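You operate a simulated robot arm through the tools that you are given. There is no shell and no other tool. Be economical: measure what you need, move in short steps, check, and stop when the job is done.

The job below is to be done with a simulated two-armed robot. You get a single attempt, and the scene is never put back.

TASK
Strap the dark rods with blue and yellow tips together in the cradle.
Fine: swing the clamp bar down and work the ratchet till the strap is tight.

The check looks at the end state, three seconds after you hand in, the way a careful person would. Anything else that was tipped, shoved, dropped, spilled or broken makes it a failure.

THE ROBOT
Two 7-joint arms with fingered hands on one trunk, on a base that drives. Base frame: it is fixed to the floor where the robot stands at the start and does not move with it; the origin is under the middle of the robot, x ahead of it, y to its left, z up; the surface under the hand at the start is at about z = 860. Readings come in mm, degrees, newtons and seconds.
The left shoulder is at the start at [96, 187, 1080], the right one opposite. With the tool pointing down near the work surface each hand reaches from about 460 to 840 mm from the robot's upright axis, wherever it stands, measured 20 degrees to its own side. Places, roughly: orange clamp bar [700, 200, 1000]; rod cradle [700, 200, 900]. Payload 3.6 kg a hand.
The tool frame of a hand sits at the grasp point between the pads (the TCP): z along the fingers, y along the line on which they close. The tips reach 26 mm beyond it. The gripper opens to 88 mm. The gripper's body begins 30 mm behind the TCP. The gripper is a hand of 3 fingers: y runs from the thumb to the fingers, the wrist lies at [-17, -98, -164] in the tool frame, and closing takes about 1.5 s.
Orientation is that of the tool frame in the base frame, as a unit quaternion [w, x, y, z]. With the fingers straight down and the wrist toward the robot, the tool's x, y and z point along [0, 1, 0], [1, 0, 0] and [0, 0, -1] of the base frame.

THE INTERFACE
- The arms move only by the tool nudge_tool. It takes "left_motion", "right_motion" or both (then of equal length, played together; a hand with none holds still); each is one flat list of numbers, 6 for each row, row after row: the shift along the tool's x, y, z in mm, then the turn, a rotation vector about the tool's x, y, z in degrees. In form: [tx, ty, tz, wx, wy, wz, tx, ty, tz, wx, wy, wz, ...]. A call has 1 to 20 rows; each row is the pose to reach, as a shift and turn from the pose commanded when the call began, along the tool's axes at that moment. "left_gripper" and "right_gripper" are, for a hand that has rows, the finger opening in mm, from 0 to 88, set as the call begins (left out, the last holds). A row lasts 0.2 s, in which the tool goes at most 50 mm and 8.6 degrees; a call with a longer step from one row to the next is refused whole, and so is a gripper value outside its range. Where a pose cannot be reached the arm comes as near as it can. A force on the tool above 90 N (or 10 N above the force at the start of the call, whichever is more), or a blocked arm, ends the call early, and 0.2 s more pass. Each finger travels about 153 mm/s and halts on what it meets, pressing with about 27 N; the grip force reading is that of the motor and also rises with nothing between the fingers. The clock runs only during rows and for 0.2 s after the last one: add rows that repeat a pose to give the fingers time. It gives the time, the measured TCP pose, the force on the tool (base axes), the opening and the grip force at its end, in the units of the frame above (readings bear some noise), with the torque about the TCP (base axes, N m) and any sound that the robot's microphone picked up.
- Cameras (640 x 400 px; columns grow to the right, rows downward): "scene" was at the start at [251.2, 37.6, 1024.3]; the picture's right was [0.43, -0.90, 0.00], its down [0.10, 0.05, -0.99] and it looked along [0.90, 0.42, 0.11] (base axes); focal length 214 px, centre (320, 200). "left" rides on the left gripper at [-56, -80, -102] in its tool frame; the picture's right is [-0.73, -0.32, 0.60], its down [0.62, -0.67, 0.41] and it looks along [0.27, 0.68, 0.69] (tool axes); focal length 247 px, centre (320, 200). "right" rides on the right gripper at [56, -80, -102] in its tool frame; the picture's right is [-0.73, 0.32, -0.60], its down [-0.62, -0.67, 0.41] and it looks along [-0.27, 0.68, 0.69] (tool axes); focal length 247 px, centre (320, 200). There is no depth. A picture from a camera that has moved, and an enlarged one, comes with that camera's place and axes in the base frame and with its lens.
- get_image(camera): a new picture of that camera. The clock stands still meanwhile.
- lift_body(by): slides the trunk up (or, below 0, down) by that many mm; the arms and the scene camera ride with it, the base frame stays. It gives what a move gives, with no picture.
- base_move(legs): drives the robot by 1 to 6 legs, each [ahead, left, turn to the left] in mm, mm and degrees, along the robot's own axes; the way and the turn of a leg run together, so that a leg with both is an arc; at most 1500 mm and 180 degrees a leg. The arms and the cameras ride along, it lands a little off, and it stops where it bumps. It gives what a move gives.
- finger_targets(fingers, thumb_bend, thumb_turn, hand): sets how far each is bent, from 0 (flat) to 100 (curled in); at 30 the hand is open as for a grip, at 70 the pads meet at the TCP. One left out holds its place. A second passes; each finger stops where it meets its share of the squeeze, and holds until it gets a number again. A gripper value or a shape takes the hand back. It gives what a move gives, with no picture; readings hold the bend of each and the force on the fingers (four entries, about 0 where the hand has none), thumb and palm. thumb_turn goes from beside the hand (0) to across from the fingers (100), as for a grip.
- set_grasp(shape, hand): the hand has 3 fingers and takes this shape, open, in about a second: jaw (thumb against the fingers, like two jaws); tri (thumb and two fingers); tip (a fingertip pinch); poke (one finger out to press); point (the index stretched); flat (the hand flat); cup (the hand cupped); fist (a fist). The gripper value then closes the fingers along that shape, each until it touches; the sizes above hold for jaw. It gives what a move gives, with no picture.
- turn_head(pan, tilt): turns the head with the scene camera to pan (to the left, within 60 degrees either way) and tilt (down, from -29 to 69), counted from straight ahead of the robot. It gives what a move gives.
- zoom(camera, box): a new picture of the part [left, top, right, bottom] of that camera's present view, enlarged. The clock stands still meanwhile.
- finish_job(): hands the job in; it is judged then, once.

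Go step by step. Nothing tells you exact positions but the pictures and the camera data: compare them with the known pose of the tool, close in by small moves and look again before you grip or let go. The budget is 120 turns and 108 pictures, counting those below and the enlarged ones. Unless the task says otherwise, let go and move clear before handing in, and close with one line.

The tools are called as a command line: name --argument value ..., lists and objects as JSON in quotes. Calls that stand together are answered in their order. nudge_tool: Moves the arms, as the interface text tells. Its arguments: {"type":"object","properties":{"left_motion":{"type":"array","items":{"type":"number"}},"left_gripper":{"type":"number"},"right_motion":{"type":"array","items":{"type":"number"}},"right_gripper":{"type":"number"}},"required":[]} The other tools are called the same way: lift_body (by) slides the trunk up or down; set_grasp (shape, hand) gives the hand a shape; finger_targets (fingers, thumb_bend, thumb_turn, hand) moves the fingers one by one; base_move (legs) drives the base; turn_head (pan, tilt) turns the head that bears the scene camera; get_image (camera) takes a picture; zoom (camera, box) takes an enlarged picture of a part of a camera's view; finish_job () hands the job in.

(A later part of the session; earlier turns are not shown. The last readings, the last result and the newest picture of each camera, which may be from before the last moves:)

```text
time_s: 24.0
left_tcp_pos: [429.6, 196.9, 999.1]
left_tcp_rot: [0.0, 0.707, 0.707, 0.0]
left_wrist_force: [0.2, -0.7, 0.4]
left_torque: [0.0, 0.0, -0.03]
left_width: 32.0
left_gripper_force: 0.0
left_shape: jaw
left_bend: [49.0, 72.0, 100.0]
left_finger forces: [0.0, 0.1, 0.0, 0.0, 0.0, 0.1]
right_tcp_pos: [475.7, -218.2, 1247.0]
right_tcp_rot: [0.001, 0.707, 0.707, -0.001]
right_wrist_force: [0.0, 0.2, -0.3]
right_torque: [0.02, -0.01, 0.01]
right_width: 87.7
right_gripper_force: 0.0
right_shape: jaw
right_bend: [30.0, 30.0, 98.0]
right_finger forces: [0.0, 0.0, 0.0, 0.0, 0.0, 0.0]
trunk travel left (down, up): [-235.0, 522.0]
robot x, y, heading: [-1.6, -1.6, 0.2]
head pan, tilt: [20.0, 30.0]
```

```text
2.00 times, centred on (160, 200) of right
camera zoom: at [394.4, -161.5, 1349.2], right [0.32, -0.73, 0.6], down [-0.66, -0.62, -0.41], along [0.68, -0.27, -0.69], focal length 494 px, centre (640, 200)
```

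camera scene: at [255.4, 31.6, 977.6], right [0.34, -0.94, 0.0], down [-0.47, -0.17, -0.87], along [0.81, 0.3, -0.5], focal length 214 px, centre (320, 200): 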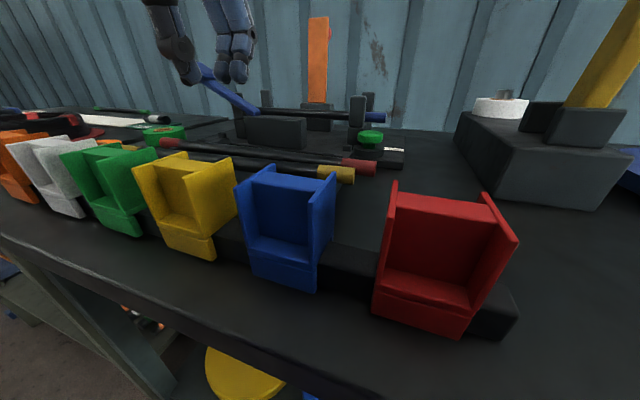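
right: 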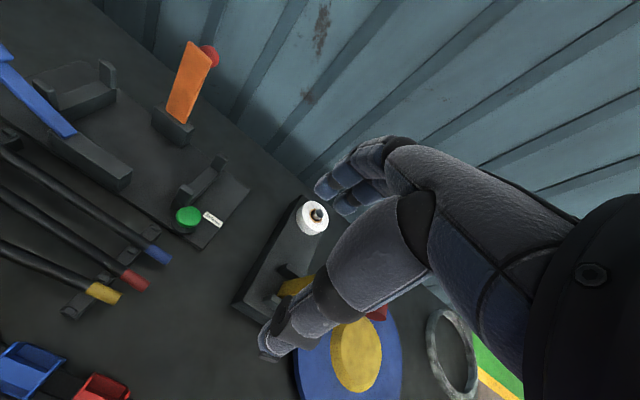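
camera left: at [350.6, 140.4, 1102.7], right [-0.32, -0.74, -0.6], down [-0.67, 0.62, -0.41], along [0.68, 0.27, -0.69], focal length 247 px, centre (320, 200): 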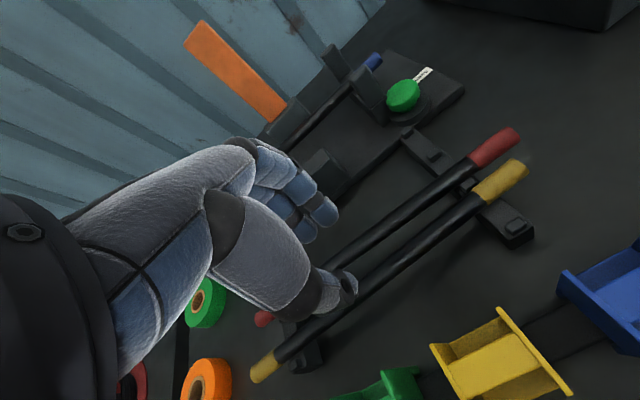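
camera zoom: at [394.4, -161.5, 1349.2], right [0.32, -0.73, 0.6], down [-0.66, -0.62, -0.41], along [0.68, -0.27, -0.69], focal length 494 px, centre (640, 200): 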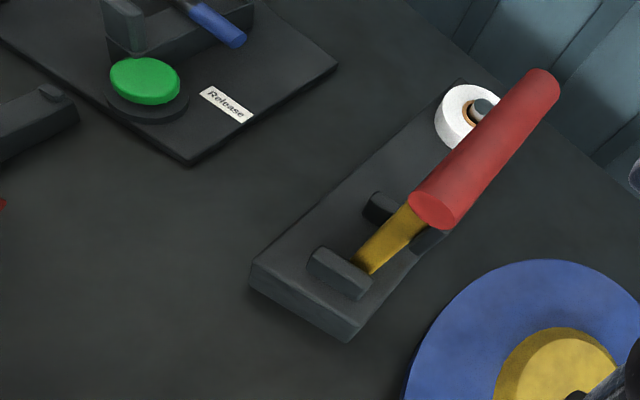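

The yellow rod runs from (444,65) to (422,363), yawed about 4°. I'll align with it near its middle at (433,214) and descend part way.

nudge_tool --left_motion '[9, 2, 10, 0, 0, -2, 17, 3, 30, 0, 0, -4.2, 17, 3, 60, 0, 0, -4.2, 17, 3, 60, 0, 0, -4.2, 17, 3, 60, 0, 0, -4.2]' --left_gripper 27

get_image --camera "left"

get_image --camera "scene"

```text
time_s: 25.2
left_tcp_pos: [433.8, 214.9, 937.7]
left_tcp_rot: [0.0, 0.681, 0.733, 0.001]
left_wrist_force: [-0.1, 0.5, 0.5]
left_torque: [-0.02, 0.05, 0.02]
left_width: 27.2
left_gripper_force: 0.0
left_shape: jaw
left_bend: [52.0, 73.0, 100.0]
left_finger forces: [0.0, 0.0, 0.0, 0.0, 0.0, 0.0]
right_tcp_pos: [475.8, -217.5, 1247.5]
right_tcp_rot: [0.0, 0.708, 0.707, 0.0]
right_wrist_force: [-1.0, 0.5, -0.2]
right_torque: [0.0, 0.02, 0.03]
right_width: 87.6
right_gripper_force: 0.0
right_shape: jaw
right_bend: [30.0, 30.0, 98.0]
right_finger forces: [0.1, 0.0, 0.1, 0.0, 0.0, 0.0]
trunk travel left (down, up): [-235.0, 522.0]
robot x, y, heading: [-1.5, -0.7, 0.2]
head pan, tilt: [20.0, 30.0]
```

```text
74 pictures are left
camera left: at [358.7, 152.1, 1041.9], right [-0.26, -0.76, -0.6], down [-0.71, 0.57, -0.41], along [0.65, 0.32, -0.69], focal length 247 px, centre (320, 200)
```

left: 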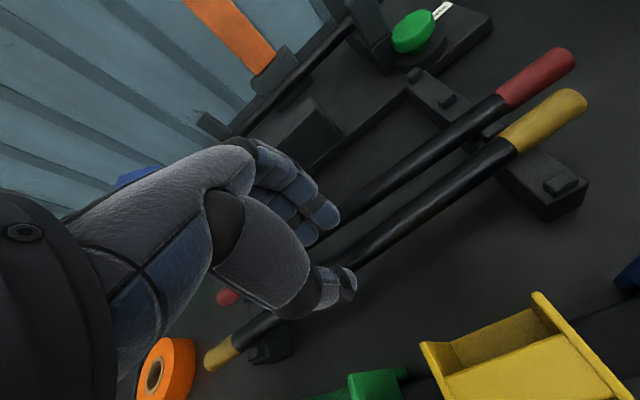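

```text
73 pictures are left
camera scene: at [255.8, 31.6, 977.4], right [0.34, -0.94, 0.0], down [-0.47, -0.17, -0.87], along [0.81, 0.3, -0.5], focal length 214 px, centre (320, 200)
```

scene: 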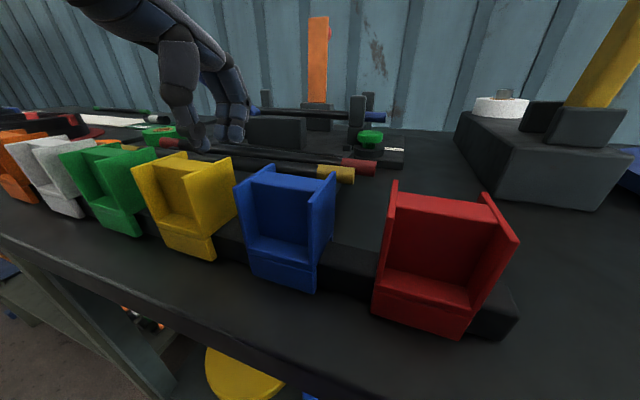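

The yellow rod is right on the grip line. I'll descend to it.

nudge_tool --left_motion '[0, 0, 15, 0, 0, 0, 0, 0, 28, 0, 0, 0, 0, 0, 40, 0, 0, 0, 0, 0, 40, 0, 0, 0]'

get_image --camera "left"

```text
time_s: 26.2
left_tcp_pos: [433.3, 214.8, 899.0]
left_tcp_rot: [-0.001, 0.681, 0.732, 0.0]
left_wrist_force: [-2.8, -0.4, 1.8]
left_torque: [0.0, -0.11, 0.0]
left_width: 26.8
left_gripper_force: 0.0
left_shape: jaw
left_bend: [53.0, 73.0, 100.0]
left_finger forces: [3.2, 0.0, 0.1, 0.0, 0.0, 0.0]
right_tcp_pos: [475.7, -217.8, 1247.9]
right_tcp_rot: [0.001, 0.707, 0.707, -0.001]
right_wrist_force: [0.8, 0.0, 0.3]
right_torque: [-0.02, 0.0, -0.01]
right_width: 87.5
right_gripper_force: 0.0
right_shape: jaw
right_bend: [30.0, 30.0, 98.0]
right_finger forces: [0.0, 0.0, 0.0, 0.1, 0.0, 0.0]
trunk travel left (down, up): [-235.0, 522.0]
robot x, y, heading: [2.9, -1.9, -0.1]
head pan, tilt: [20.0, 30.0]
```

```text
72 pictures are left
camera left: at [358.3, 152.2, 1002.3], right [-0.26, -0.76, -0.6], down [-0.71, 0.57, -0.41], along [0.65, 0.32, -0.69], focal length 247 px, centre (320, 200)
```

left: 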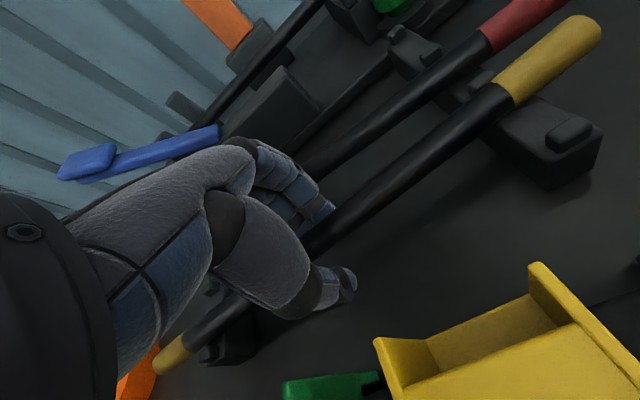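

The fingers are between the red and yellow rods with only light contact. I'll close and then lift gently.

nudge_tool --left_motion '[0, 0, 0, 0, 0, 0, 0, 0, 0, 0, 0, 0, 0, 0, 0, 0, 0, 0, 0, 0, 0, 0, 0, 0, 0, 0, 0, 0, 0, 0]' --left_gripper 0

nudge_tool --left_motion '[0, 0, -10, 0, 0, 0, 0, 0, -20, 0, 0, 0, 0, 0, -35, 0, 0, 0, 0, 0, -50, 0, 0, 0, 0, 0, -50, 0, 0, 0]'

get_image --camera "left"

get_image --camera "scene"

```text
time_s: 27.4
left_tcp_pos: [434.1, 213.8, 900.5]
left_tcp_rot: [0.0, 0.681, 0.732, 0.0]
left_wrist_force: [0.7, -0.3, -4.8]
left_torque: [0.02, 0.02, -0.01]
left_width: 6.5
left_gripper_force: 27.3
left_shape: jaw
left_bend: [73.0, 75.0, 100.0]
left_finger forces: [9.8, 11.0, 0.0, 0.0, 20.8, 0.1]
right_tcp_pos: [476.1, -217.7, 1246.9]
right_tcp_rot: [0.001, 0.707, 0.707, 0.0]
right_wrist_force: [0.3, 0.7, 0.1]
right_torque: [0.0, 0.01, 0.0]
right_width: 87.8
right_gripper_force: 0.0
right_shape: jaw
right_bend: [30.0, 30.0, 98.0]
right_finger forces: [0.1, 0.1, 0.1, 0.1, 0.0, 0.0]
trunk travel left (down, up): [-235.0, 522.0]
robot x, y, heading: [-1.0, -1.7, -0.1]
head pan, tilt: [20.0, 30.0]
```

```text
time_s: 28.6
left_tcp_pos: [435.1, 215.5, 948.9]
left_tcp_rot: [0.0, 0.681, 0.732, 0.0]
left_wrist_force: [-0.4, -0.1, -4.7]
left_torque: [0.01, 0.01, 0.01]
left_width: 6.3
left_gripper_force: 26.8
left_shape: jaw
left_bend: [73.0, 76.0, 100.0]
left_finger forces: [10.2, 10.8, 0.1, 0.0, 20.8, 0.1]
right_tcp_pos: [476.5, -218.1, 1247.7]
right_tcp_rot: [0.0, 0.707, 0.707, 0.0]
right_wrist_force: [0.0, -0.1, -0.1]
right_torque: [0.01, 0.01, -0.03]
right_width: 87.5
right_gripper_force: 0.1
right_shape: jaw
right_bend: [30.0, 30.0, 98.0]
right_finger forces: [0.0, 0.0, 0.0, 0.0, 0.1, 0.1]
trunk travel left (down, up): [-235.0, 522.0]
robot x, y, heading: [-1.5, -0.8, -0.0]
head pan, tilt: [20.0, 30.0]
```

```text
71 pictures are left
camera left: at [360.0, 152.8, 1052.0], right [-0.26, -0.76, -0.6], down [-0.71, 0.57, -0.41], along [0.65, 0.32, -0.69], focal length 247 px, centre (320, 200)
```

left: 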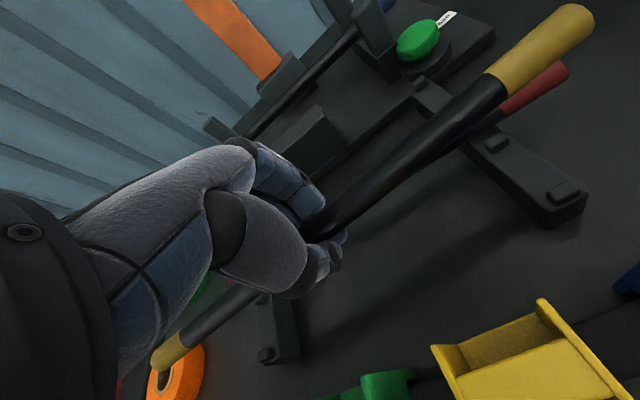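

```text
70 pictures are left
camera scene: at [256.0, 31.7, 977.3], right [0.34, -0.94, 0.0], down [-0.47, -0.17, -0.87], along [0.81, 0.3, -0.5], focal length 214 px, centre (320, 200)
```

scene: 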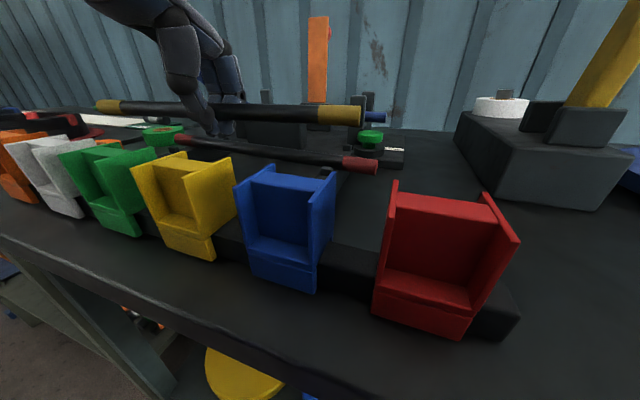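

The yellow rod is held level, centred at the grip. I'll raise it, straighten the yaw and carry it over to x≈630 above the cradle.

nudge_tool --left_motion '[0, 0, -35, 0, 0, 0, 0, 0, -70, 0, 0, 0, 0, 0, -100, 0, 0, 0, -4, 38, -100, 0, 0, 1, -8, 76, -100, 0, 0, 2, -12, 114, -100, 0, 0, 3, -16, 152, -100, 0, 0, 4, -20, 185, -100, 0, 0, 4.2, -20, 194, -100, 0, 0, 4.2, -20, 194, -100, 0, 0, 4.2]'

get_image --camera "left"

get_image --camera "scene"

```text
time_s: 30.8
left_tcp_pos: [630.3, 209.5, 1049.2]
left_tcp_rot: [-0.001, 0.707, 0.708, -0.001]
left_wrist_force: [1.2, -0.5, -4.2]
left_torque: [0.01, 0.06, -0.04]
left_width: 6.5
left_gripper_force: 27.0
left_shape: jaw
left_bend: [73.0, 76.0, 100.0]
left_finger forces: [9.5, 8.7, 0.0, 0.0, 20.3, 0.1]
right_tcp_pos: [477.2, -218.3, 1248.6]
right_tcp_rot: [0.0, 0.707, 0.707, 0.001]
right_wrist_force: [0.2, -0.4, 0.2]
right_torque: [-0.02, 0.02, -0.03]
right_width: 87.6
right_gripper_force: 0.0
right_shape: jaw
right_bend: [30.0, 30.0, 98.0]
right_finger forces: [0.0, 0.0, 0.0, 0.1, 0.0, 0.0]
trunk travel left (down, up): [-235.0, 522.0]
robot x, y, heading: [-1.3, 0.1, -0.1]
head pan, tilt: [20.0, 30.0]
```

```text
69 pictures are left
camera left: at [550.6, 152.5, 1151.6], right [-0.32, -0.73, -0.6], down [-0.67, 0.62, -0.41], along [0.67, 0.27, -0.69], focal length 247 px, centre (320, 200)
```

left: 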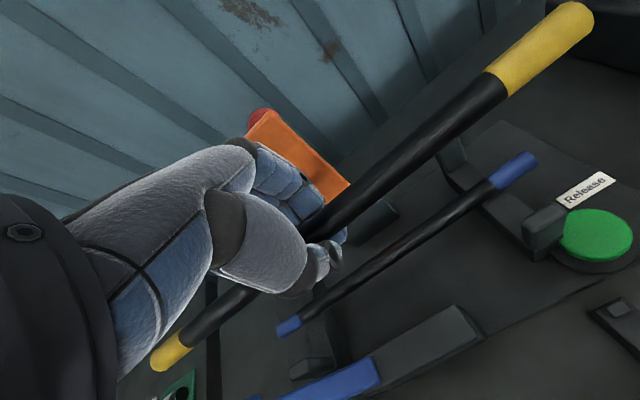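

```text
68 pictures are left
camera scene: at [256.1, 31.6, 977.3], right [0.34, -0.94, 0.0], down [-0.47, -0.17, -0.87], along [0.81, 0.3, -0.5], focal length 214 px, centre (320, 200)
```

scene: 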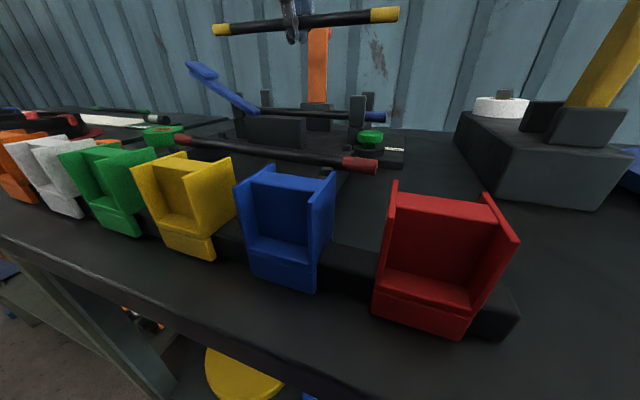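

I'm aligned above the near slot of the cradle, with blue at x≈656 beyond. I'll lower beside the blue rod with x≈628.

nudge_tool --left_motion '[0, -1, 30, 0, 0, 0, 0, -2, 60, 0, 0, 0, 0, -2, 85, 0, 0, 0, 0, -2, 105, 0, 0, 0, 0, -2, 115, 0, 0, 0, 0, -2, 122, 0, 0, 0, 0, -2, 122, 0, 0, 0]'

get_image --camera "left"

zoom --camera "scene" --box '[160, 0, 420, 180]'

```text
time_s: 32.4
left_tcp_pos: [627.7, 209.6, 924.1]
left_tcp_rot: [-0.001, 0.707, 0.707, -0.001]
left_wrist_force: [-2.0, 0.5, -1.3]
left_torque: [-0.04, -0.04, 0.0]
left_width: 6.6
left_gripper_force: 27.0
left_shape: jaw
left_bend: [73.0, 76.0, 100.0]
left_finger forces: [13.4, 8.9, 0.0, 0.0, 21.7, 0.0]
right_tcp_pos: [475.9, -217.5, 1246.9]
right_tcp_rot: [-0.001, 0.707, 0.707, -0.001]
right_wrist_force: [-0.1, -0.3, -0.2]
right_torque: [0.03, 0.02, 0.0]
right_width: 87.5
right_gripper_force: 0.0
right_shape: jaw
right_bend: [30.0, 30.0, 98.0]
right_finger forces: [0.0, 0.0, 0.0, 0.1, 0.1, 0.1]
trunk travel left (down, up): [-235.0, 522.0]
robot x, y, heading: [-0.4, -2.8, -0.2]
head pan, tilt: [20.0, 30.0]
```

```text
67 pictures are left
camera left: at [548.3, 153.2, 1027.7], right [-0.32, -0.73, -0.6], down [-0.67, 0.62, -0.41], along [0.67, 0.27, -0.69], focal length 247 px, centre (320, 200)
```

left: 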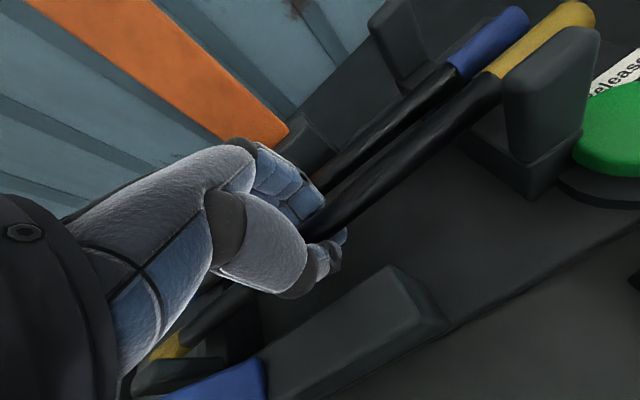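

```text
2.22 times, centred on (290, 90) of scene
camera zoom: at [256.6, 31.7, 977.0], right [0.34, -0.94, 0.0], down [-0.47, -0.17, -0.87], along [0.81, 0.3, -0.5], focal length 477 px, centre (387, 444)
```

zoom: 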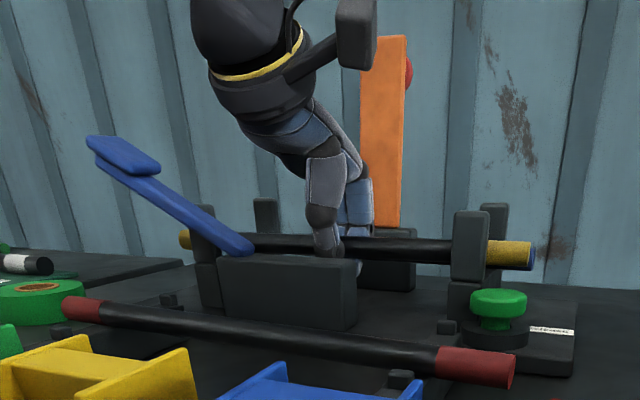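

Contact is starting. I'll lower a few mm more.

nudge_tool --left_motion '[0, 0, 3, 0, 0, 0, 0, 0, 6, 0, 0, 0, 0, 0, 8, 0, 0, 0, 0, 0, 8, 0, 0, 0]'

get_image --camera "left"

```text
time_s: 33.4
left_tcp_pos: [626.9, 208.2, 921.2]
left_tcp_rot: [0.002, 0.707, 0.707, 0.0]
left_wrist_force: [-6.0, 0.8, 8.8]
left_torque: [-0.06, -0.46, -0.01]
left_width: 6.6
left_gripper_force: 27.2
left_shape: jaw
left_bend: [73.0, 76.0, 100.0]
left_finger forces: [20.4, 11.5, 0.0, 0.0, 21.6, 0.0]
right_tcp_pos: [474.0, -218.3, 1247.9]
right_tcp_rot: [0.001, 0.707, 0.707, 0.0]
right_wrist_force: [1.1, 0.2, 0.3]
right_torque: [0.0, 0.0, 0.03]
right_width: 87.7
right_gripper_force: 0.0
right_shape: jaw
right_bend: [30.0, 30.0, 98.0]
right_finger forces: [0.0, 0.1, 0.0, 0.0, 0.1, 0.0]
trunk travel left (down, up): [-235.0, 522.0]
robot x, y, heading: [0.9, -0.7, -0.0]
head pan, tilt: [20.0, 30.0]
```

```text
65 pictures are left
camera left: at [546.7, 152.3, 1024.2], right [-0.32, -0.74, -0.6], down [-0.66, 0.62, -0.41], along [0.68, 0.27, -0.68], focal length 247 px, centre (320, 200)
```

left: 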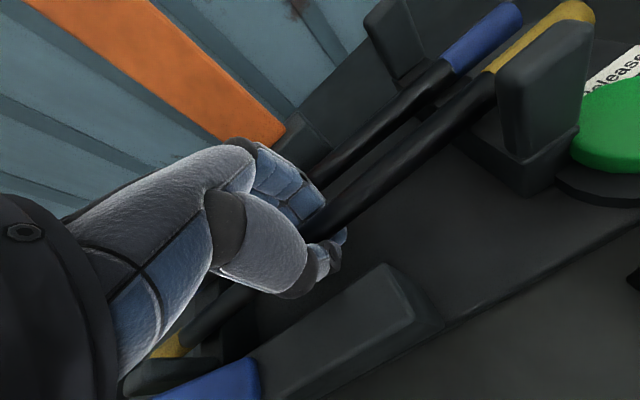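

The finger backs are resting against the blue rod, and yellow is only a few mm above the saddle. I'll open slightly so it settles, then withdraw.

nudge_tool --left_motion '[0, 0, -3, 0, 0, 0, 0, 0, -3, 0, 0, 0, 0, 0, -3, 0, 0, 0, 0, 0, -3, 0, 0, 0]' --left_gripper 26

get_image --camera "left"

```text
time_s: 34.4
left_tcp_pos: [628.1, 211.0, 921.9]
left_tcp_rot: [0.0, 0.707, 0.707, -0.001]
left_wrist_force: [6.8, 1.4, -0.7]
left_torque: [-0.02, -0.01, -0.02]
left_width: 23.5
left_gripper_force: 0.1
left_shape: jaw
left_bend: [53.0, 76.0, 100.0]
left_finger forces: [0.1, 0.0, 0.0, 0.0, 6.3, 0.0]
right_tcp_pos: [477.1, -217.7, 1246.1]
right_tcp_rot: [-0.001, 0.708, 0.707, 0.0]
right_wrist_force: [-0.2, 0.1, 0.5]
right_torque: [0.03, 0.03, 0.01]
right_width: 87.8
right_gripper_force: 0.0
right_shape: jaw
right_bend: [30.0, 30.0, 98.0]
right_finger forces: [0.1, 0.0, 0.0, 0.0, 0.1, 0.0]
trunk travel left (down, up): [-235.0, 522.0]
robot x, y, heading: [0.4, 2.3, -0.3]
head pan, tilt: [20.0, 30.0]
```

```text
64 pictures are left
camera left: at [548.5, 152.7, 1024.7], right [-0.32, -0.73, -0.6], down [-0.67, 0.62, -0.41], along [0.67, 0.27, -0.69], focal length 247 px, centre (320, 200)
```

left: 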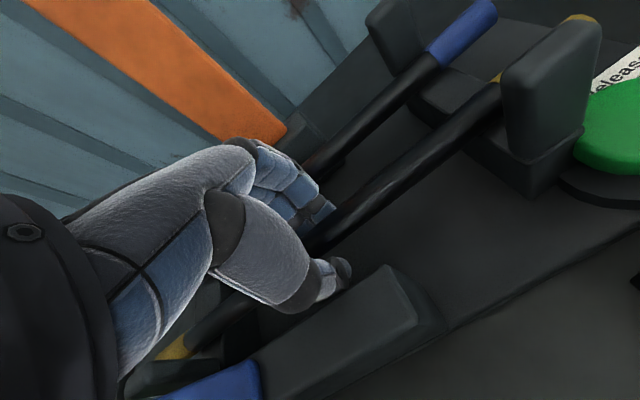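

Both rods are in the cradle. I'll withdraw upward.

nudge_tool --left_motion '[0, 0, -15, 0, 0, 0, 0, 0, -40, 0, 0, 0, 0, 0, -80, 0, 0, 0, 0, 0, -120, 0, 0, 0, 0, -40, -150, 0, 0, 0, 0, -80, -170, 0, 0, 0, 0, -120, -180, 0, 0, 0, 0, -120, -180, 0, 0, 0]'

lift_body --by 140

get_image --camera "left"

zoom --camera "scene" --box '[160, 90, 420, 310]'

```text
time_s: 36.2
left_tcp_pos: [507.3, 210.6, 1102.9]
left_tcp_rot: [-0.001, 0.707, 0.708, 0.0]
left_wrist_force: [-0.9, 0.2, -0.2]
left_torque: [0.0, 0.0, 0.02]
left_width: 25.8
left_gripper_force: 0.1
left_shape: jaw
left_bend: [53.0, 73.0, 100.0]
left_finger forces: [0.1, 0.1, 0.1, 0.0, 0.0, 0.1]
right_tcp_pos: [475.6, -218.2, 1247.2]
right_tcp_rot: [-0.002, 0.707, 0.707, -0.001]
right_wrist_force: [-0.2, 0.4, -0.4]
right_torque: [0.02, -0.02, -0.01]
right_width: 87.9
right_gripper_force: 0.1
right_shape: jaw
right_bend: [30.0, 30.0, 98.0]
right_finger forces: [0.1, 0.0, 0.0, 0.0, 0.0, 0.1]
trunk travel left (down, up): [-235.0, 522.0]
robot x, y, heading: [1.8, 0.6, -0.4]
head pan, tilt: [20.0, 30.0]
```

```text
time_s: 37.9
left_tcp_pos: [509.1, 209.1, 1241.0]
left_tcp_rot: [0.0, 0.708, 0.706, 0.001]
left_wrist_force: [-1.2, 0.0, -0.4]
left_torque: [0.01, 0.01, 0.03]
left_width: 25.6
left_gripper_force: 0.0
left_shape: jaw
left_bend: [53.0, 73.0, 100.0]
left_finger forces: [0.0, 0.1, 0.0, 0.1, 0.1, 0.1]
right_tcp_pos: [475.7, -218.6, 1387.2]
right_tcp_rot: [-0.001, 0.707, 0.707, -0.002]
right_wrist_force: [0.0, -0.2, -0.5]
right_torque: [-0.02, 0.02, 0.04]
right_width: 87.9
right_gripper_force: 0.1
right_shape: jaw
right_bend: [30.0, 30.0, 98.0]
right_finger forces: [0.0, 0.1, 0.1, 0.0, 0.0, 0.1]
trunk travel left (down, up): [-375.0, 382.0]
robot x, y, heading: [4.3, 1.5, -0.2]
head pan, tilt: [20.0, 30.0]
```

```text
63 pictures are left
camera left: at [428.1, 152.2, 1344.8], right [-0.32, -0.73, -0.6], down [-0.67, 0.62, -0.41], along [0.68, 0.27, -0.69], focal length 247 px, centre (320, 200)
```

left: 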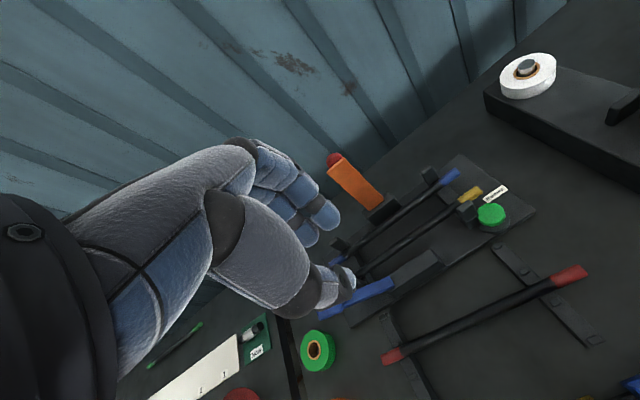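

```text
1.82 times, centred on (290, 200) of scene
camera zoom: at [233.9, 31.5, 1129.0], right [0.34, -0.94, 0.0], down [-0.47, -0.17, -0.87], along [0.81, 0.3, -0.5], focal length 390 px, centre (374, 200)
```

zoom: 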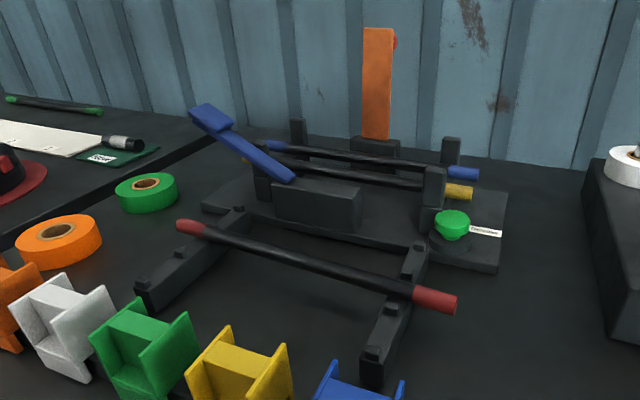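

Both rods sit in the cradle and the red one is still on its rests. The clamp bar stands vertical at x≈740, y≈205, top z≈1069, with a red knob on its back. I'll lower the trunk a bit, straddle the bar top with the hand open and check.

lift_body --by -80

nudge_tool --left_motion '[0, 30, -10, 0, 0, 0, -1, 70, -10, 0, 0, 0, -2, 110, -10, 0, 0, 0, -3, 150, -10, 0, 0, 0, -4, 190, -10, 0, 0, 0, -5, 220, 0, 0, 0, 0, -5, 240, 0, 0, 0, 0, -5, 248, 10, 0, 0, 0, -5, 248, 20, 0, 0, 0, -5, 248, 20, 0, 0, 0]' --left_gripper 88

get_image --camera "left"

get_image --camera "scene"

zoom --camera "right" --box '[0, 0, 320, 200]'

```text
time_s: 39.1
left_tcp_pos: [506.9, 208.1, 1161.8]
left_tcp_rot: [0.0, 0.707, 0.707, 0.0]
left_wrist_force: [-0.6, 0.0, 0.4]
left_torque: [0.03, 0.01, 0.02]
left_width: 26.0
left_gripper_force: 0.1
left_shape: jaw
left_bend: [53.0, 73.0, 100.0]
left_finger forces: [0.0, 0.0, 0.0, 0.0, 0.0, 0.1]
right_tcp_pos: [474.2, -218.3, 1307.5]
right_tcp_rot: [0.001, 0.707, 0.707, 0.001]
right_wrist_force: [-0.9, 0.6, 0.4]
right_torque: [-0.01, -0.04, 0.02]
right_width: 87.8
right_gripper_force: 0.0
right_shape: jaw
right_bend: [30.0, 30.0, 98.0]
right_finger forces: [0.0, 0.0, 0.0, 0.1, 0.0, 0.0]
trunk travel left (down, up): [-295.0, 462.0]
robot x, y, heading: [-0.6, -0.7, 0.1]
head pan, tilt: [20.0, 30.0]
```

```text
time_s: 41.3
left_tcp_pos: [665.9, 233.5, 1151.2]
left_tcp_rot: [0.0, 0.708, 0.706, 0.0]
left_wrist_force: [0.3, -0.1, -0.1]
left_torque: [0.0, -0.01, -0.03]
left_width: 88.0
left_gripper_force: 0.1
left_shape: jaw
left_bend: [30.0, 30.0, 98.0]
left_finger forces: [0.1, 0.0, 0.0, 0.1, 0.0, 0.0]
left hand out of reach, approached as far as the arm can: row 4, 5, 6, 7, 8, 9, 10
right_tcp_pos: [475.4, -217.5, 1307.7]
right_tcp_rot: [0.0, 0.707, 0.707, -0.001]
right_wrist_force: [-0.2, 0.1, -0.7]
right_torque: [0.02, 0.0, -0.04]
right_width: 87.7
right_gripper_force: 0.0
right_shape: jaw
right_bend: [30.0, 30.0, 98.0]
right_finger forces: [0.0, 0.0, 0.1, 0.0, 0.0, 0.0]
trunk travel left (down, up): [-295.0, 462.0]
robot x, y, heading: [-1.0, 0.0, -0.1]
head pan, tilt: [20.0, 30.0]
```

```text
61 pictures are left
camera left: at [586.8, 176.2, 1252.7], right [-0.32, -0.73, -0.6], down [-0.67, 0.62, -0.41], along [0.68, 0.27, -0.69], focal length 247 px, centre (320, 200)
```

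left: 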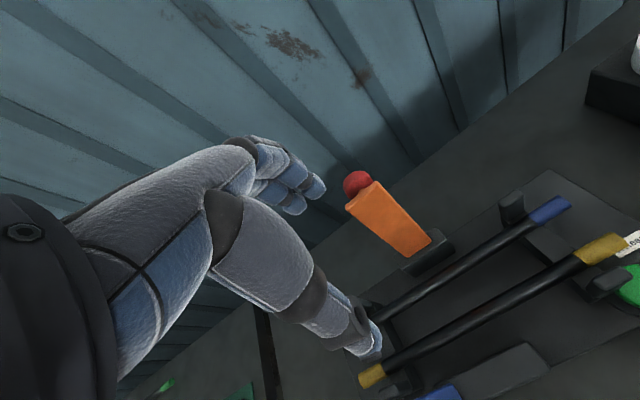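

```text
60 pictures are left
camera scene: at [245.2, 31.5, 1043.0], right [0.34, -0.94, 0.0], down [-0.47, -0.17, -0.87], along [0.81, 0.3, -0.5], focal length 214 px, centre (320, 200)
```

scene: 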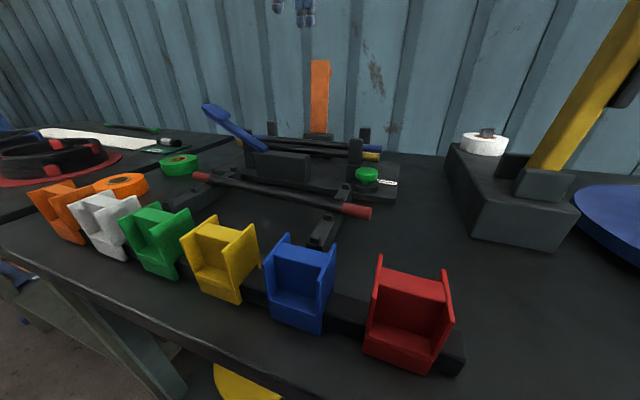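

```text
2.00 times, centred on (160, 100) of right
camera zoom: at [394.9, -161.5, 1409.0], right [0.32, -0.73, 0.6], down [-0.67, -0.62, -0.41], along [0.68, -0.27, -0.69], focal length 494 px, centre (640, 400)
```

zoom: 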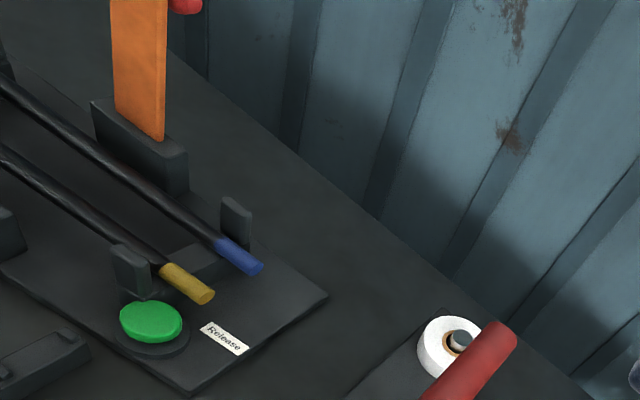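

I'm out of reach because the shoulder is too low relative to the wrist. I'll raise the trunk 180 mm and approach from above.

lift_body --by 180

nudge_tool --left_motion '[-6, 20, 40, 0, 0, 0, -12, 40, 80, 0, 0, 0, -18, 60, 120, 0, 0, 0, -24, 75, 155, 0, 0, 0, -30, 89, 190, 0, 0, 0, -30, 89, 200, 0, 0, 0, -30, 89, 200, 0, 0, 0]'

get_image --camera "left"

zoom --camera "right" --box '[0, 0, 320, 200]'

get_image --camera "scene"

```text
time_s: 43.3
left_tcp_pos: [624.1, 232.5, 1393.6]
left_tcp_rot: [0.037, 0.706, 0.706, 0.036]
left_wrist_force: [0.5, -0.3, 0.5]
left_torque: [-0.03, -0.02, 0.03]
left_width: 87.9
left_gripper_force: 0.1
left_shape: jaw
left_bend: [30.0, 30.0, 98.0]
left_finger forces: [0.1, 0.0, 0.0, 0.0, 0.1, 0.1]
right_tcp_pos: [475.9, -218.4, 1487.1]
right_tcp_rot: [-0.001, 0.707, 0.707, -0.001]
right_wrist_force: [-0.7, 0.1, 0.9]
right_torque: [0.02, 0.0, -0.02]
right_width: 87.7
right_gripper_force: 0.1
right_shape: jaw
right_bend: [30.0, 30.0, 98.0]
right_finger forces: [0.1, 0.1, 0.0, 0.0, 0.1, 0.0]
trunk travel left (down, up): [-475.0, 282.0]
robot x, y, heading: [3.6, -0.9, -0.1]
head pan, tilt: [20.0, 30.0]
```

```text
time_s: 44.9
left_tcp_pos: [654.2, 246.6, 1224.6]
left_tcp_rot: [0.036, 0.706, 0.706, 0.036]
left_wrist_force: [1.3, 0.0, -0.1]
left_torque: [0.02, 0.0, 0.03]
left_width: 87.8
left_gripper_force: 0.1
left_shape: jaw
left_bend: [30.0, 30.0, 98.0]
left_finger forces: [0.0, 0.1, 0.0, 0.0, 0.2, 0.0]
left hand out of reach, approached as far as the arm can: row 1, 2, 3, 4, 5, 6, 7
right_tcp_pos: [475.0, -217.4, 1487.0]
right_tcp_rot: [0.0, 0.707, 0.707, -0.001]
right_wrist_force: [-0.2, 0.6, -0.6]
right_torque: [-0.01, -0.01, -0.01]
right_width: 87.6
right_gripper_force: 0.0
right_shape: jaw
right_bend: [30.0, 30.0, 98.0]
right_finger forces: [0.0, 0.0, 0.0, 0.0, 0.1, 0.1]
trunk travel left (down, up): [-475.0, 282.0]
robot x, y, heading: [1.9, 0.6, -0.3]
head pan, tilt: [20.0, 30.0]
```

```text
58 pictures are left
camera left: at [564.9, 188.5, 1317.9], right [-0.26, -0.73, -0.63], down [-0.62, 0.62, -0.48], along [0.74, 0.27, -0.61], focal length 247 px, centre (320, 200)
```

left: 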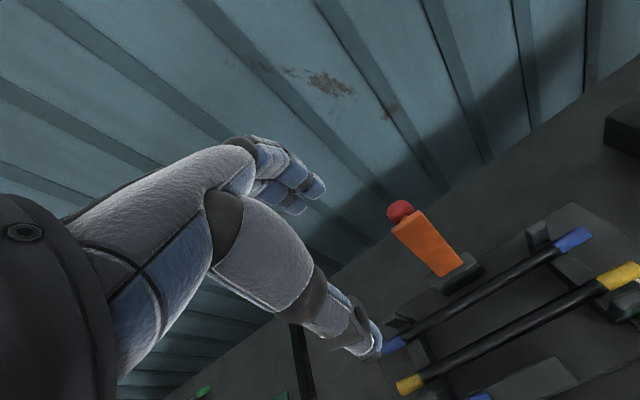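

```text
2.00 times, centred on (160, 100) of right
camera zoom: at [394.8, -161.5, 1589.1], right [0.32, -0.73, 0.6], down [-0.67, -0.62, -0.41], along [0.68, -0.27, -0.69], focal length 494 px, centre (640, 400)
```

zoom: 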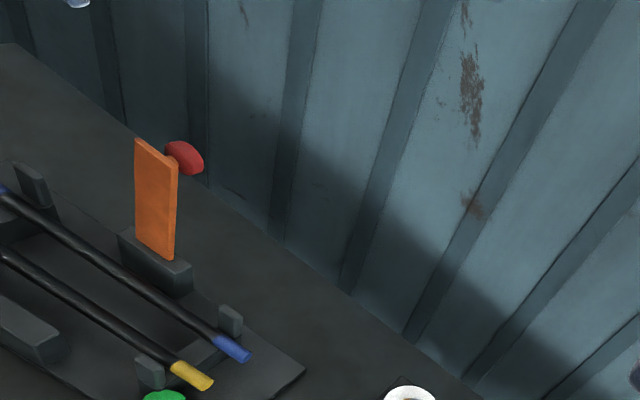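

```text
56 pictures are left
camera scene: at [223.9, 31.5, 1234.8], right [0.34, -0.94, 0.0], down [-0.47, -0.17, -0.87], along [0.81, 0.3, -0.5], focal length 214 px, centre (320, 200)
```

scene: 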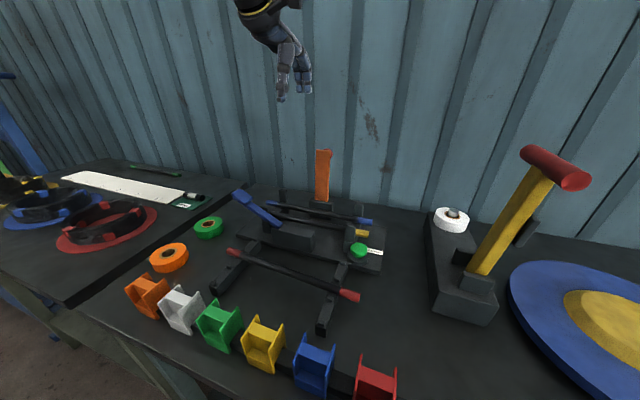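

The arm got into an awkward posture. I'll correct the small tilt while coming lower, where the reach should be better.

nudge_tool --left_motion '[-8, 5, 35, 1.5, 0, 0, -16, 12, 70, 3, 0, 0, -32, 35, 109, 5.85, 0, 0, -32, 35, 109, 5.85, 0, 0]'

```text
time_s: 45.9
left_tcp_pos: [625.9, 256.5, 1152.3]
left_tcp_rot: [0.0, 0.707, 0.707, 0.0]
left_wrist_force: [-0.4, 0.3, 0.0]
left_torque: [-0.02, -0.05, 0.01]
left_width: 87.8
left_gripper_force: 0.1
left_shape: jaw
left_bend: [30.0, 30.0, 98.0]
left_finger forces: [0.1, 0.0, 0.0, 0.0, 0.0, 0.0]
left hand out of reach, approached as far as the arm can: row 1, 2, 3, 4
right_tcp_pos: [475.7, -218.6, 1487.8]
right_tcp_rot: [0.001, 0.707, 0.707, 0.0]
right_wrist_force: [0.6, -0.2, -0.5]
right_torque: [0.0, 0.02, 0.02]
right_width: 87.7
right_gripper_force: 0.1
right_shape: jaw
right_bend: [30.0, 30.0, 98.0]
right_finger forces: [0.0, 0.0, 0.0, 0.0, 0.0, 0.0]
trunk travel left (down, up): [-475.0, 282.0]
robot x, y, heading: [2.0, 1.6, -0.2]
head pan, tilt: [20.0, 30.0]
```

The inverse kinematics seem stuck in a poor elbow posture. I'll retract to a comfortable pose, lower the trunk to about +170, and approach again.

nudge_tool --left_motion '[10, -30, -25, 0, 0, 0, 25, -65, -50, 0, 0, 0, 45, -100, -75, 0, 0, 0, 65, -135, -100, 0, 0, 0, 85, -165, -125, 0, 0, 0, 110, -195, -150, 0, 0, 0, 140, -220, -160, 0, 0, 0, 140, -220, -160, 0, 0, 0]'

lift_body --by -80

```text
time_s: 47.7
left_tcp_pos: [406.2, 394.2, 1313.5]
left_tcp_rot: [-0.001, 0.708, 0.707, -0.001]
left_wrist_force: [-0.2, 0.1, 0.5]
left_torque: [0.01, -0.03, 0.02]
left_width: 87.8
left_gripper_force: 0.1
left_shape: jaw
left_bend: [30.0, 30.0, 98.0]
left_finger forces: [0.0, 0.0, 0.0, 0.1, 0.1, 0.1]
right_tcp_pos: [476.5, -219.6, 1486.9]
right_tcp_rot: [0.0, 0.706, 0.708, 0.0]
right_wrist_force: [0.7, 0.7, -0.2]
right_torque: [0.01, -0.03, -0.02]
right_width: 87.9
right_gripper_force: 0.1
right_shape: jaw
right_bend: [30.0, 30.0, 98.0]
right_finger forces: [0.0, 0.1, 0.0, 0.1, 0.0, 0.0]
trunk travel left (down, up): [-475.0, 282.0]
robot x, y, heading: [0.4, -2.7, 0.1]
head pan, tilt: [20.0, 30.0]
```

```text
time_s: 48.9
left_tcp_pos: [404.7, 394.5, 1233.4]
left_tcp_rot: [0.001, 0.707, 0.707, 0.0]
left_wrist_force: [0.6, 1.0, -0.5]
left_torque: [-0.03, 0.01, -0.01]
left_width: 87.6
left_gripper_force: 0.0
left_shape: jaw
left_bend: [30.0, 30.0, 98.0]
left_finger forces: [0.0, 0.0, 0.0, 0.0, 0.1, 0.1]
right_tcp_pos: [475.4, -217.4, 1407.8]
right_tcp_rot: [0.0, 0.707, 0.707, 0.001]
right_wrist_force: [-0.5, 0.8, -0.5]
right_torque: [-0.02, -0.01, -0.01]
right_width: 87.6
right_gripper_force: 0.0
right_shape: jaw
right_bend: [30.0, 30.0, 98.0]
right_finger forces: [0.0, 0.0, 0.1, 0.0, 0.0, 0.0]
trunk travel left (down, up): [-395.0, 362.0]
robot x, y, heading: [-1.2, -0.3, -0.1]
head pan, tilt: [20.0, 30.0]
```

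Now I'll approach the bar along a straight path, slightly short of it.

nudge_tool --left_motion '[-20, 32, 12, 0, 0, 0, -40, 64, 24, 0, 0, 0, -60, 96, 36, 0, 0, 0, -80, 128, 48, 0, 0, 0, -100, 160, 58, 0, 0, 0, -120, 192, 68, 0, 0, 0, -140, 224, 78, 0, 0, 0, -160, 256, 88, 0, 0, 0, -180, 285, 98, 0, 0, 0, -180, 285, 98, 0, 0, 0]'

```text
time_s: 51.0
left_tcp_pos: [653.6, 239.0, 1140.1]
left_tcp_rot: [0.0, 0.707, 0.707, 0.0]
left_wrist_force: [0.5, -0.4, -0.4]
left_torque: [0.01, -0.03, 0.01]
left_width: 87.7
left_gripper_force: 0.0
left_shape: jaw
left_bend: [30.0, 30.0, 98.0]
left_finger forces: [0.0, 0.0, 0.1, 0.0, 0.0, 0.0]
left hand out of reach, approached as far as the arm can: row 8, 9, 10
right_tcp_pos: [475.8, -218.3, 1406.6]
right_tcp_rot: [0.0, 0.706, 0.708, 0.001]
right_wrist_force: [0.2, 0.4, 0.5]
right_torque: [-0.04, 0.02, -0.03]
right_width: 87.7
right_gripper_force: 0.1
right_shape: jaw
right_bend: [30.0, 30.0, 98.0]
right_finger forces: [0.0, 0.0, 0.0, 0.0, 0.0, 0.0]
trunk travel left (down, up): [-395.0, 362.0]
robot x, y, heading: [-1.1, -1.3, 0.1]
head pan, tilt: [20.0, 30.0]
```

Pointing straight down, the reach stops near x≈655. Pitching the fingers 45° forward brings the wrist back by about 90 mm, so I'll do that with the thumb folded aside and use the fingers as a hook.

nudge_tool --left_motion '[-5, 0, 0, -7.5, 0, 0, -10, 10, 0, -15, 0, 0, -15, 15, 0, -22.5, 0, 0, -22, 25, 0, -30, 0, 0, -28, 35, 0, -37.5, 0, 0, -34, 46, 0, -45, 0, 0, -34, 46, 0, -45, 0, 0]'

finger_targets --hand "left" --fingers 35 --thumb_bend 0 --thumb_turn 0

get_image --camera "left"

get_image --camera "scene"

```text
time_s: 52.6
left_tcp_pos: [685.8, 215.5, 1150.7]
left_tcp_rot: [0.271, 0.653, 0.653, 0.272]
left_wrist_force: [0.4, -0.5, 0.2]
left_torque: [0.0, 0.02, 0.03]
left_width: 87.9
left_gripper_force: 0.0
left_shape: jaw
left_bend: [30.0, 30.0, 98.0]
left_finger forces: [0.0, 0.0, 0.1, 0.1, 0.0, 0.0]
left hand out of reach, approached as far as the arm can: row 5, 6, 7
right_tcp_pos: [475.8, -218.3, 1407.1]
right_tcp_rot: [0.0, 0.707, 0.707, 0.0]
right_wrist_force: [-0.7, 0.2, -0.2]
right_torque: [0.0, -0.01, -0.01]
right_width: 88.0
right_gripper_force: 0.1
right_shape: jaw
right_bend: [30.0, 30.0, 98.0]
right_finger forces: [0.0, 0.1, 0.1, 0.0, 0.1, 0.0]
trunk travel left (down, up): [-395.0, 362.0]
robot x, y, heading: [-1.8, -0.8, 0.1]
head pan, tilt: [20.0, 30.0]
```

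```text
time_s: 53.6
left_tcp_pos: [684.7, 215.2, 1150.4]
left_tcp_rot: [0.271, 0.653, 0.653, 0.271]
left_wrist_force: [1.2, -1.3, 0.4]
left_torque: [0.03, 0.01, 0.03]
left_width: 128.1
left_gripper_force: 0.1
left_shape: fingers
left_bend: [35.0, 0.0, 0.0]
left_finger forces: [0.0, 0.0, 0.0, 0.1, 0.0, 0.0]
right_tcp_pos: [475.0, -217.4, 1407.4]
right_tcp_rot: [0.001, 0.708, 0.707, 0.0]
right_wrist_force: [0.5, -0.1, 0.5]
right_torque: [0.02, 0.03, 0.03]
right_width: 87.6
right_gripper_force: 0.1
right_shape: jaw
right_bend: [30.0, 30.0, 98.0]
right_finger forces: [0.1, 0.0, 0.0, 0.1, 0.1, 0.0]
trunk travel left (down, up): [-395.0, 362.0]
robot x, y, heading: [-0.8, 1.9, 0.5]
head pan, tilt: [20.0, 30.0]
```

```text
55 pictures are left
camera left: at [556.5, 158.7, 1167.5], right [0.2, -0.73, -0.65], down [-0.18, 0.62, -0.76], along [0.96, 0.27, -0.01], focal length 247 px, centre (320, 200)
```

left: 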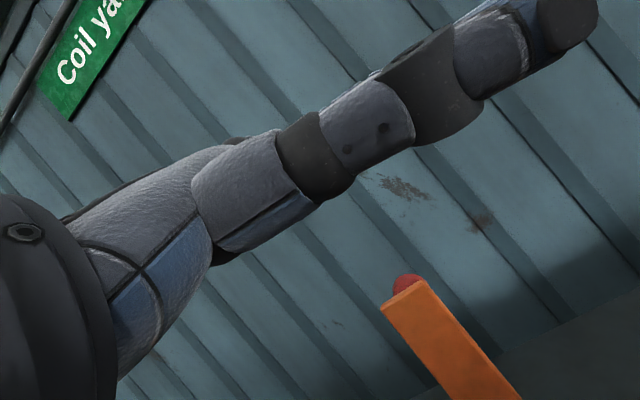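

```text
54 pictures are left
camera scene: at [231.3, 31.5, 1150.6], right [0.34, -0.94, 0.0], down [-0.47, -0.17, -0.87], along [0.81, 0.3, -0.5], focal length 214 px, centre (320, 200)
```

scene: 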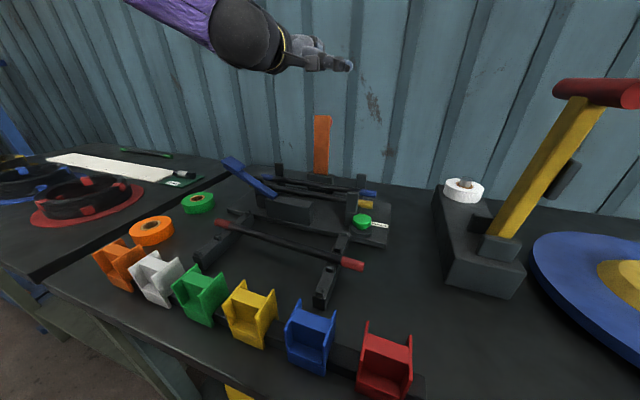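

The arm limit keeps stopping me short, so driving the base a little closer would help. I'll look down at the clearance between the robot and the table first.

turn_head --pan 0 --tilt 69

get_image --camera "scene"

```text
time_s: 54.7
left_tcp_pos: [684.6, 215.8, 1151.0]
left_tcp_rot: [0.27, 0.654, 0.653, 0.271]
left_wrist_force: [0.0, 0.0, 0.3]
left_torque: [0.02, -0.01, 0.01]
left_width: 128.3
left_gripper_force: 0.0
left_shape: fingers
left_bend: [35.0, 0.0, 0.0]
left_finger forces: [0.0, 0.0, 0.0, 0.1, 0.1, 0.0]
right_tcp_pos: [475.3, -218.4, 1407.1]
right_tcp_rot: [0.001, 0.707, 0.707, 0.001]
right_wrist_force: [0.1, 0.1, -0.1]
right_torque: [0.02, 0.02, -0.02]
right_width: 87.8
right_gripper_force: 0.0
right_shape: jaw
right_bend: [30.0, 30.0, 98.0]
right_finger forces: [0.0, 0.0, 0.0, 0.1, 0.1, 0.1]
trunk travel left (down, up): [-395.0, 362.0]
robot x, y, heading: [-1.5, -2.0, 0.1]
head pan, tilt: [0.0, 68.8]
```

```text
53 pictures are left
camera scene: at [202.3, 0.6, 1099.1], right [0.0, -1.0, 0.0], down [-0.93, 0.0, -0.36], along [0.36, 0.0, -0.93], focal length 214 px, centre (320, 200)
```

scene: 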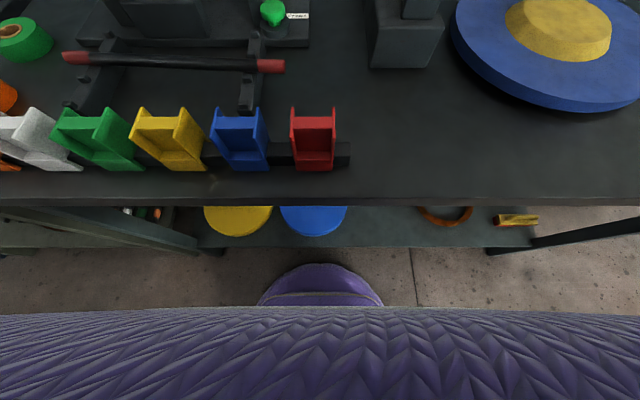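

There's about 50 mm between the base and the shelf, so not much to gain there. Each time the limit hit, it pushed the hand to the left, which suggests a wrist-yaw limit. I'll test that by yawing the hand inward while reaching.

nudge_tool --left_motion '[0, 0, 0, 0, -5, 5, 0, 0, 0, 0, -10, 10, 0, 5, 5, 0, -15, 15, -5, 20, 20, 0, -20, 20, -10, 35, 35, 0, -21.2, 21.2, -10, 35, 35, 0, -21.2, 21.2]'

turn_head --pan 20 --tilt 20

get_image --camera "scene"

```text
time_s: 56.1
left_tcp_pos: [692.8, 193.4, 1161.9]
left_tcp_rot: [0.329, 0.8, 0.464, 0.192]
left_wrist_force: [-0.8, -0.1, 0.0]
left_torque: [-0.03, 0.03, -0.02]
left_width: 128.1
left_gripper_force: 0.1
left_shape: fingers
left_bend: [35.0, 0.0, 0.0]
left_finger forces: [0.1, 0.1, 0.1, 0.0, 0.1, 0.0]
left hand out of reach, approached as far as the arm can: row 4, 5, 6
right_tcp_pos: [476.2, -218.9, 1407.0]
right_tcp_rot: [0.0, 0.707, 0.707, 0.0]
right_wrist_force: [0.8, -0.2, -1.3]
right_torque: [0.0, 0.01, 0.03]
right_width: 88.0
right_gripper_force: 0.0
right_shape: jaw
right_bend: [30.0, 30.0, 98.0]
right_finger forces: [0.0, 0.1, 0.0, 0.0, 0.0, 0.0]
trunk travel left (down, up): [-395.0, 362.0]
robot x, y, heading: [1.8, 3.9, -0.1]
head pan, tilt: [0.0, 68.8]
```

```text
time_s: 57.3
left_tcp_pos: [694.0, 192.9, 1162.8]
left_tcp_rot: [0.33, 0.799, 0.464, 0.193]
left_wrist_force: [0.5, 0.8, 1.0]
left_torque: [-0.01, -0.01, -0.02]
left_width: 127.9
left_gripper_force: 0.2
left_shape: fingers
left_bend: [35.0, 0.0, 0.0]
left_finger forces: [0.0, 0.0, 0.0, 0.1, 0.0, 0.0]
right_tcp_pos: [475.7, -217.7, 1407.4]
right_tcp_rot: [0.001, 0.707, 0.707, 0.0]
right_wrist_force: [-0.7, 0.5, -0.3]
right_torque: [0.0, -0.03, -0.05]
right_width: 87.5
right_gripper_force: 0.0
right_shape: jaw
right_bend: [30.0, 30.0, 98.0]
right_finger forces: [0.0, 0.0, 0.0, 0.1, 0.1, 0.0]
trunk travel left (down, up): [-395.0, 362.0]
robot x, y, heading: [-1.0, 0.3, 0.1]
head pan, tilt: [20.0, 20.0]
```

```text
52 pictures are left
camera scene: at [233.8, 32.4, 1166.5], right [0.34, -0.94, 0.0], down [-0.32, -0.12, -0.94], along [0.88, 0.32, -0.34], focal length 214 px, centre (320, 200)
```

scene: 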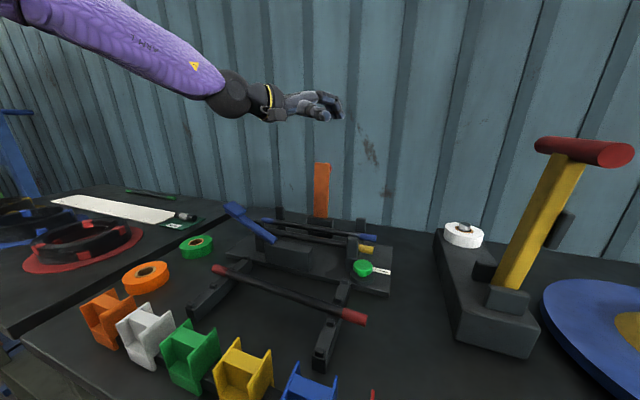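

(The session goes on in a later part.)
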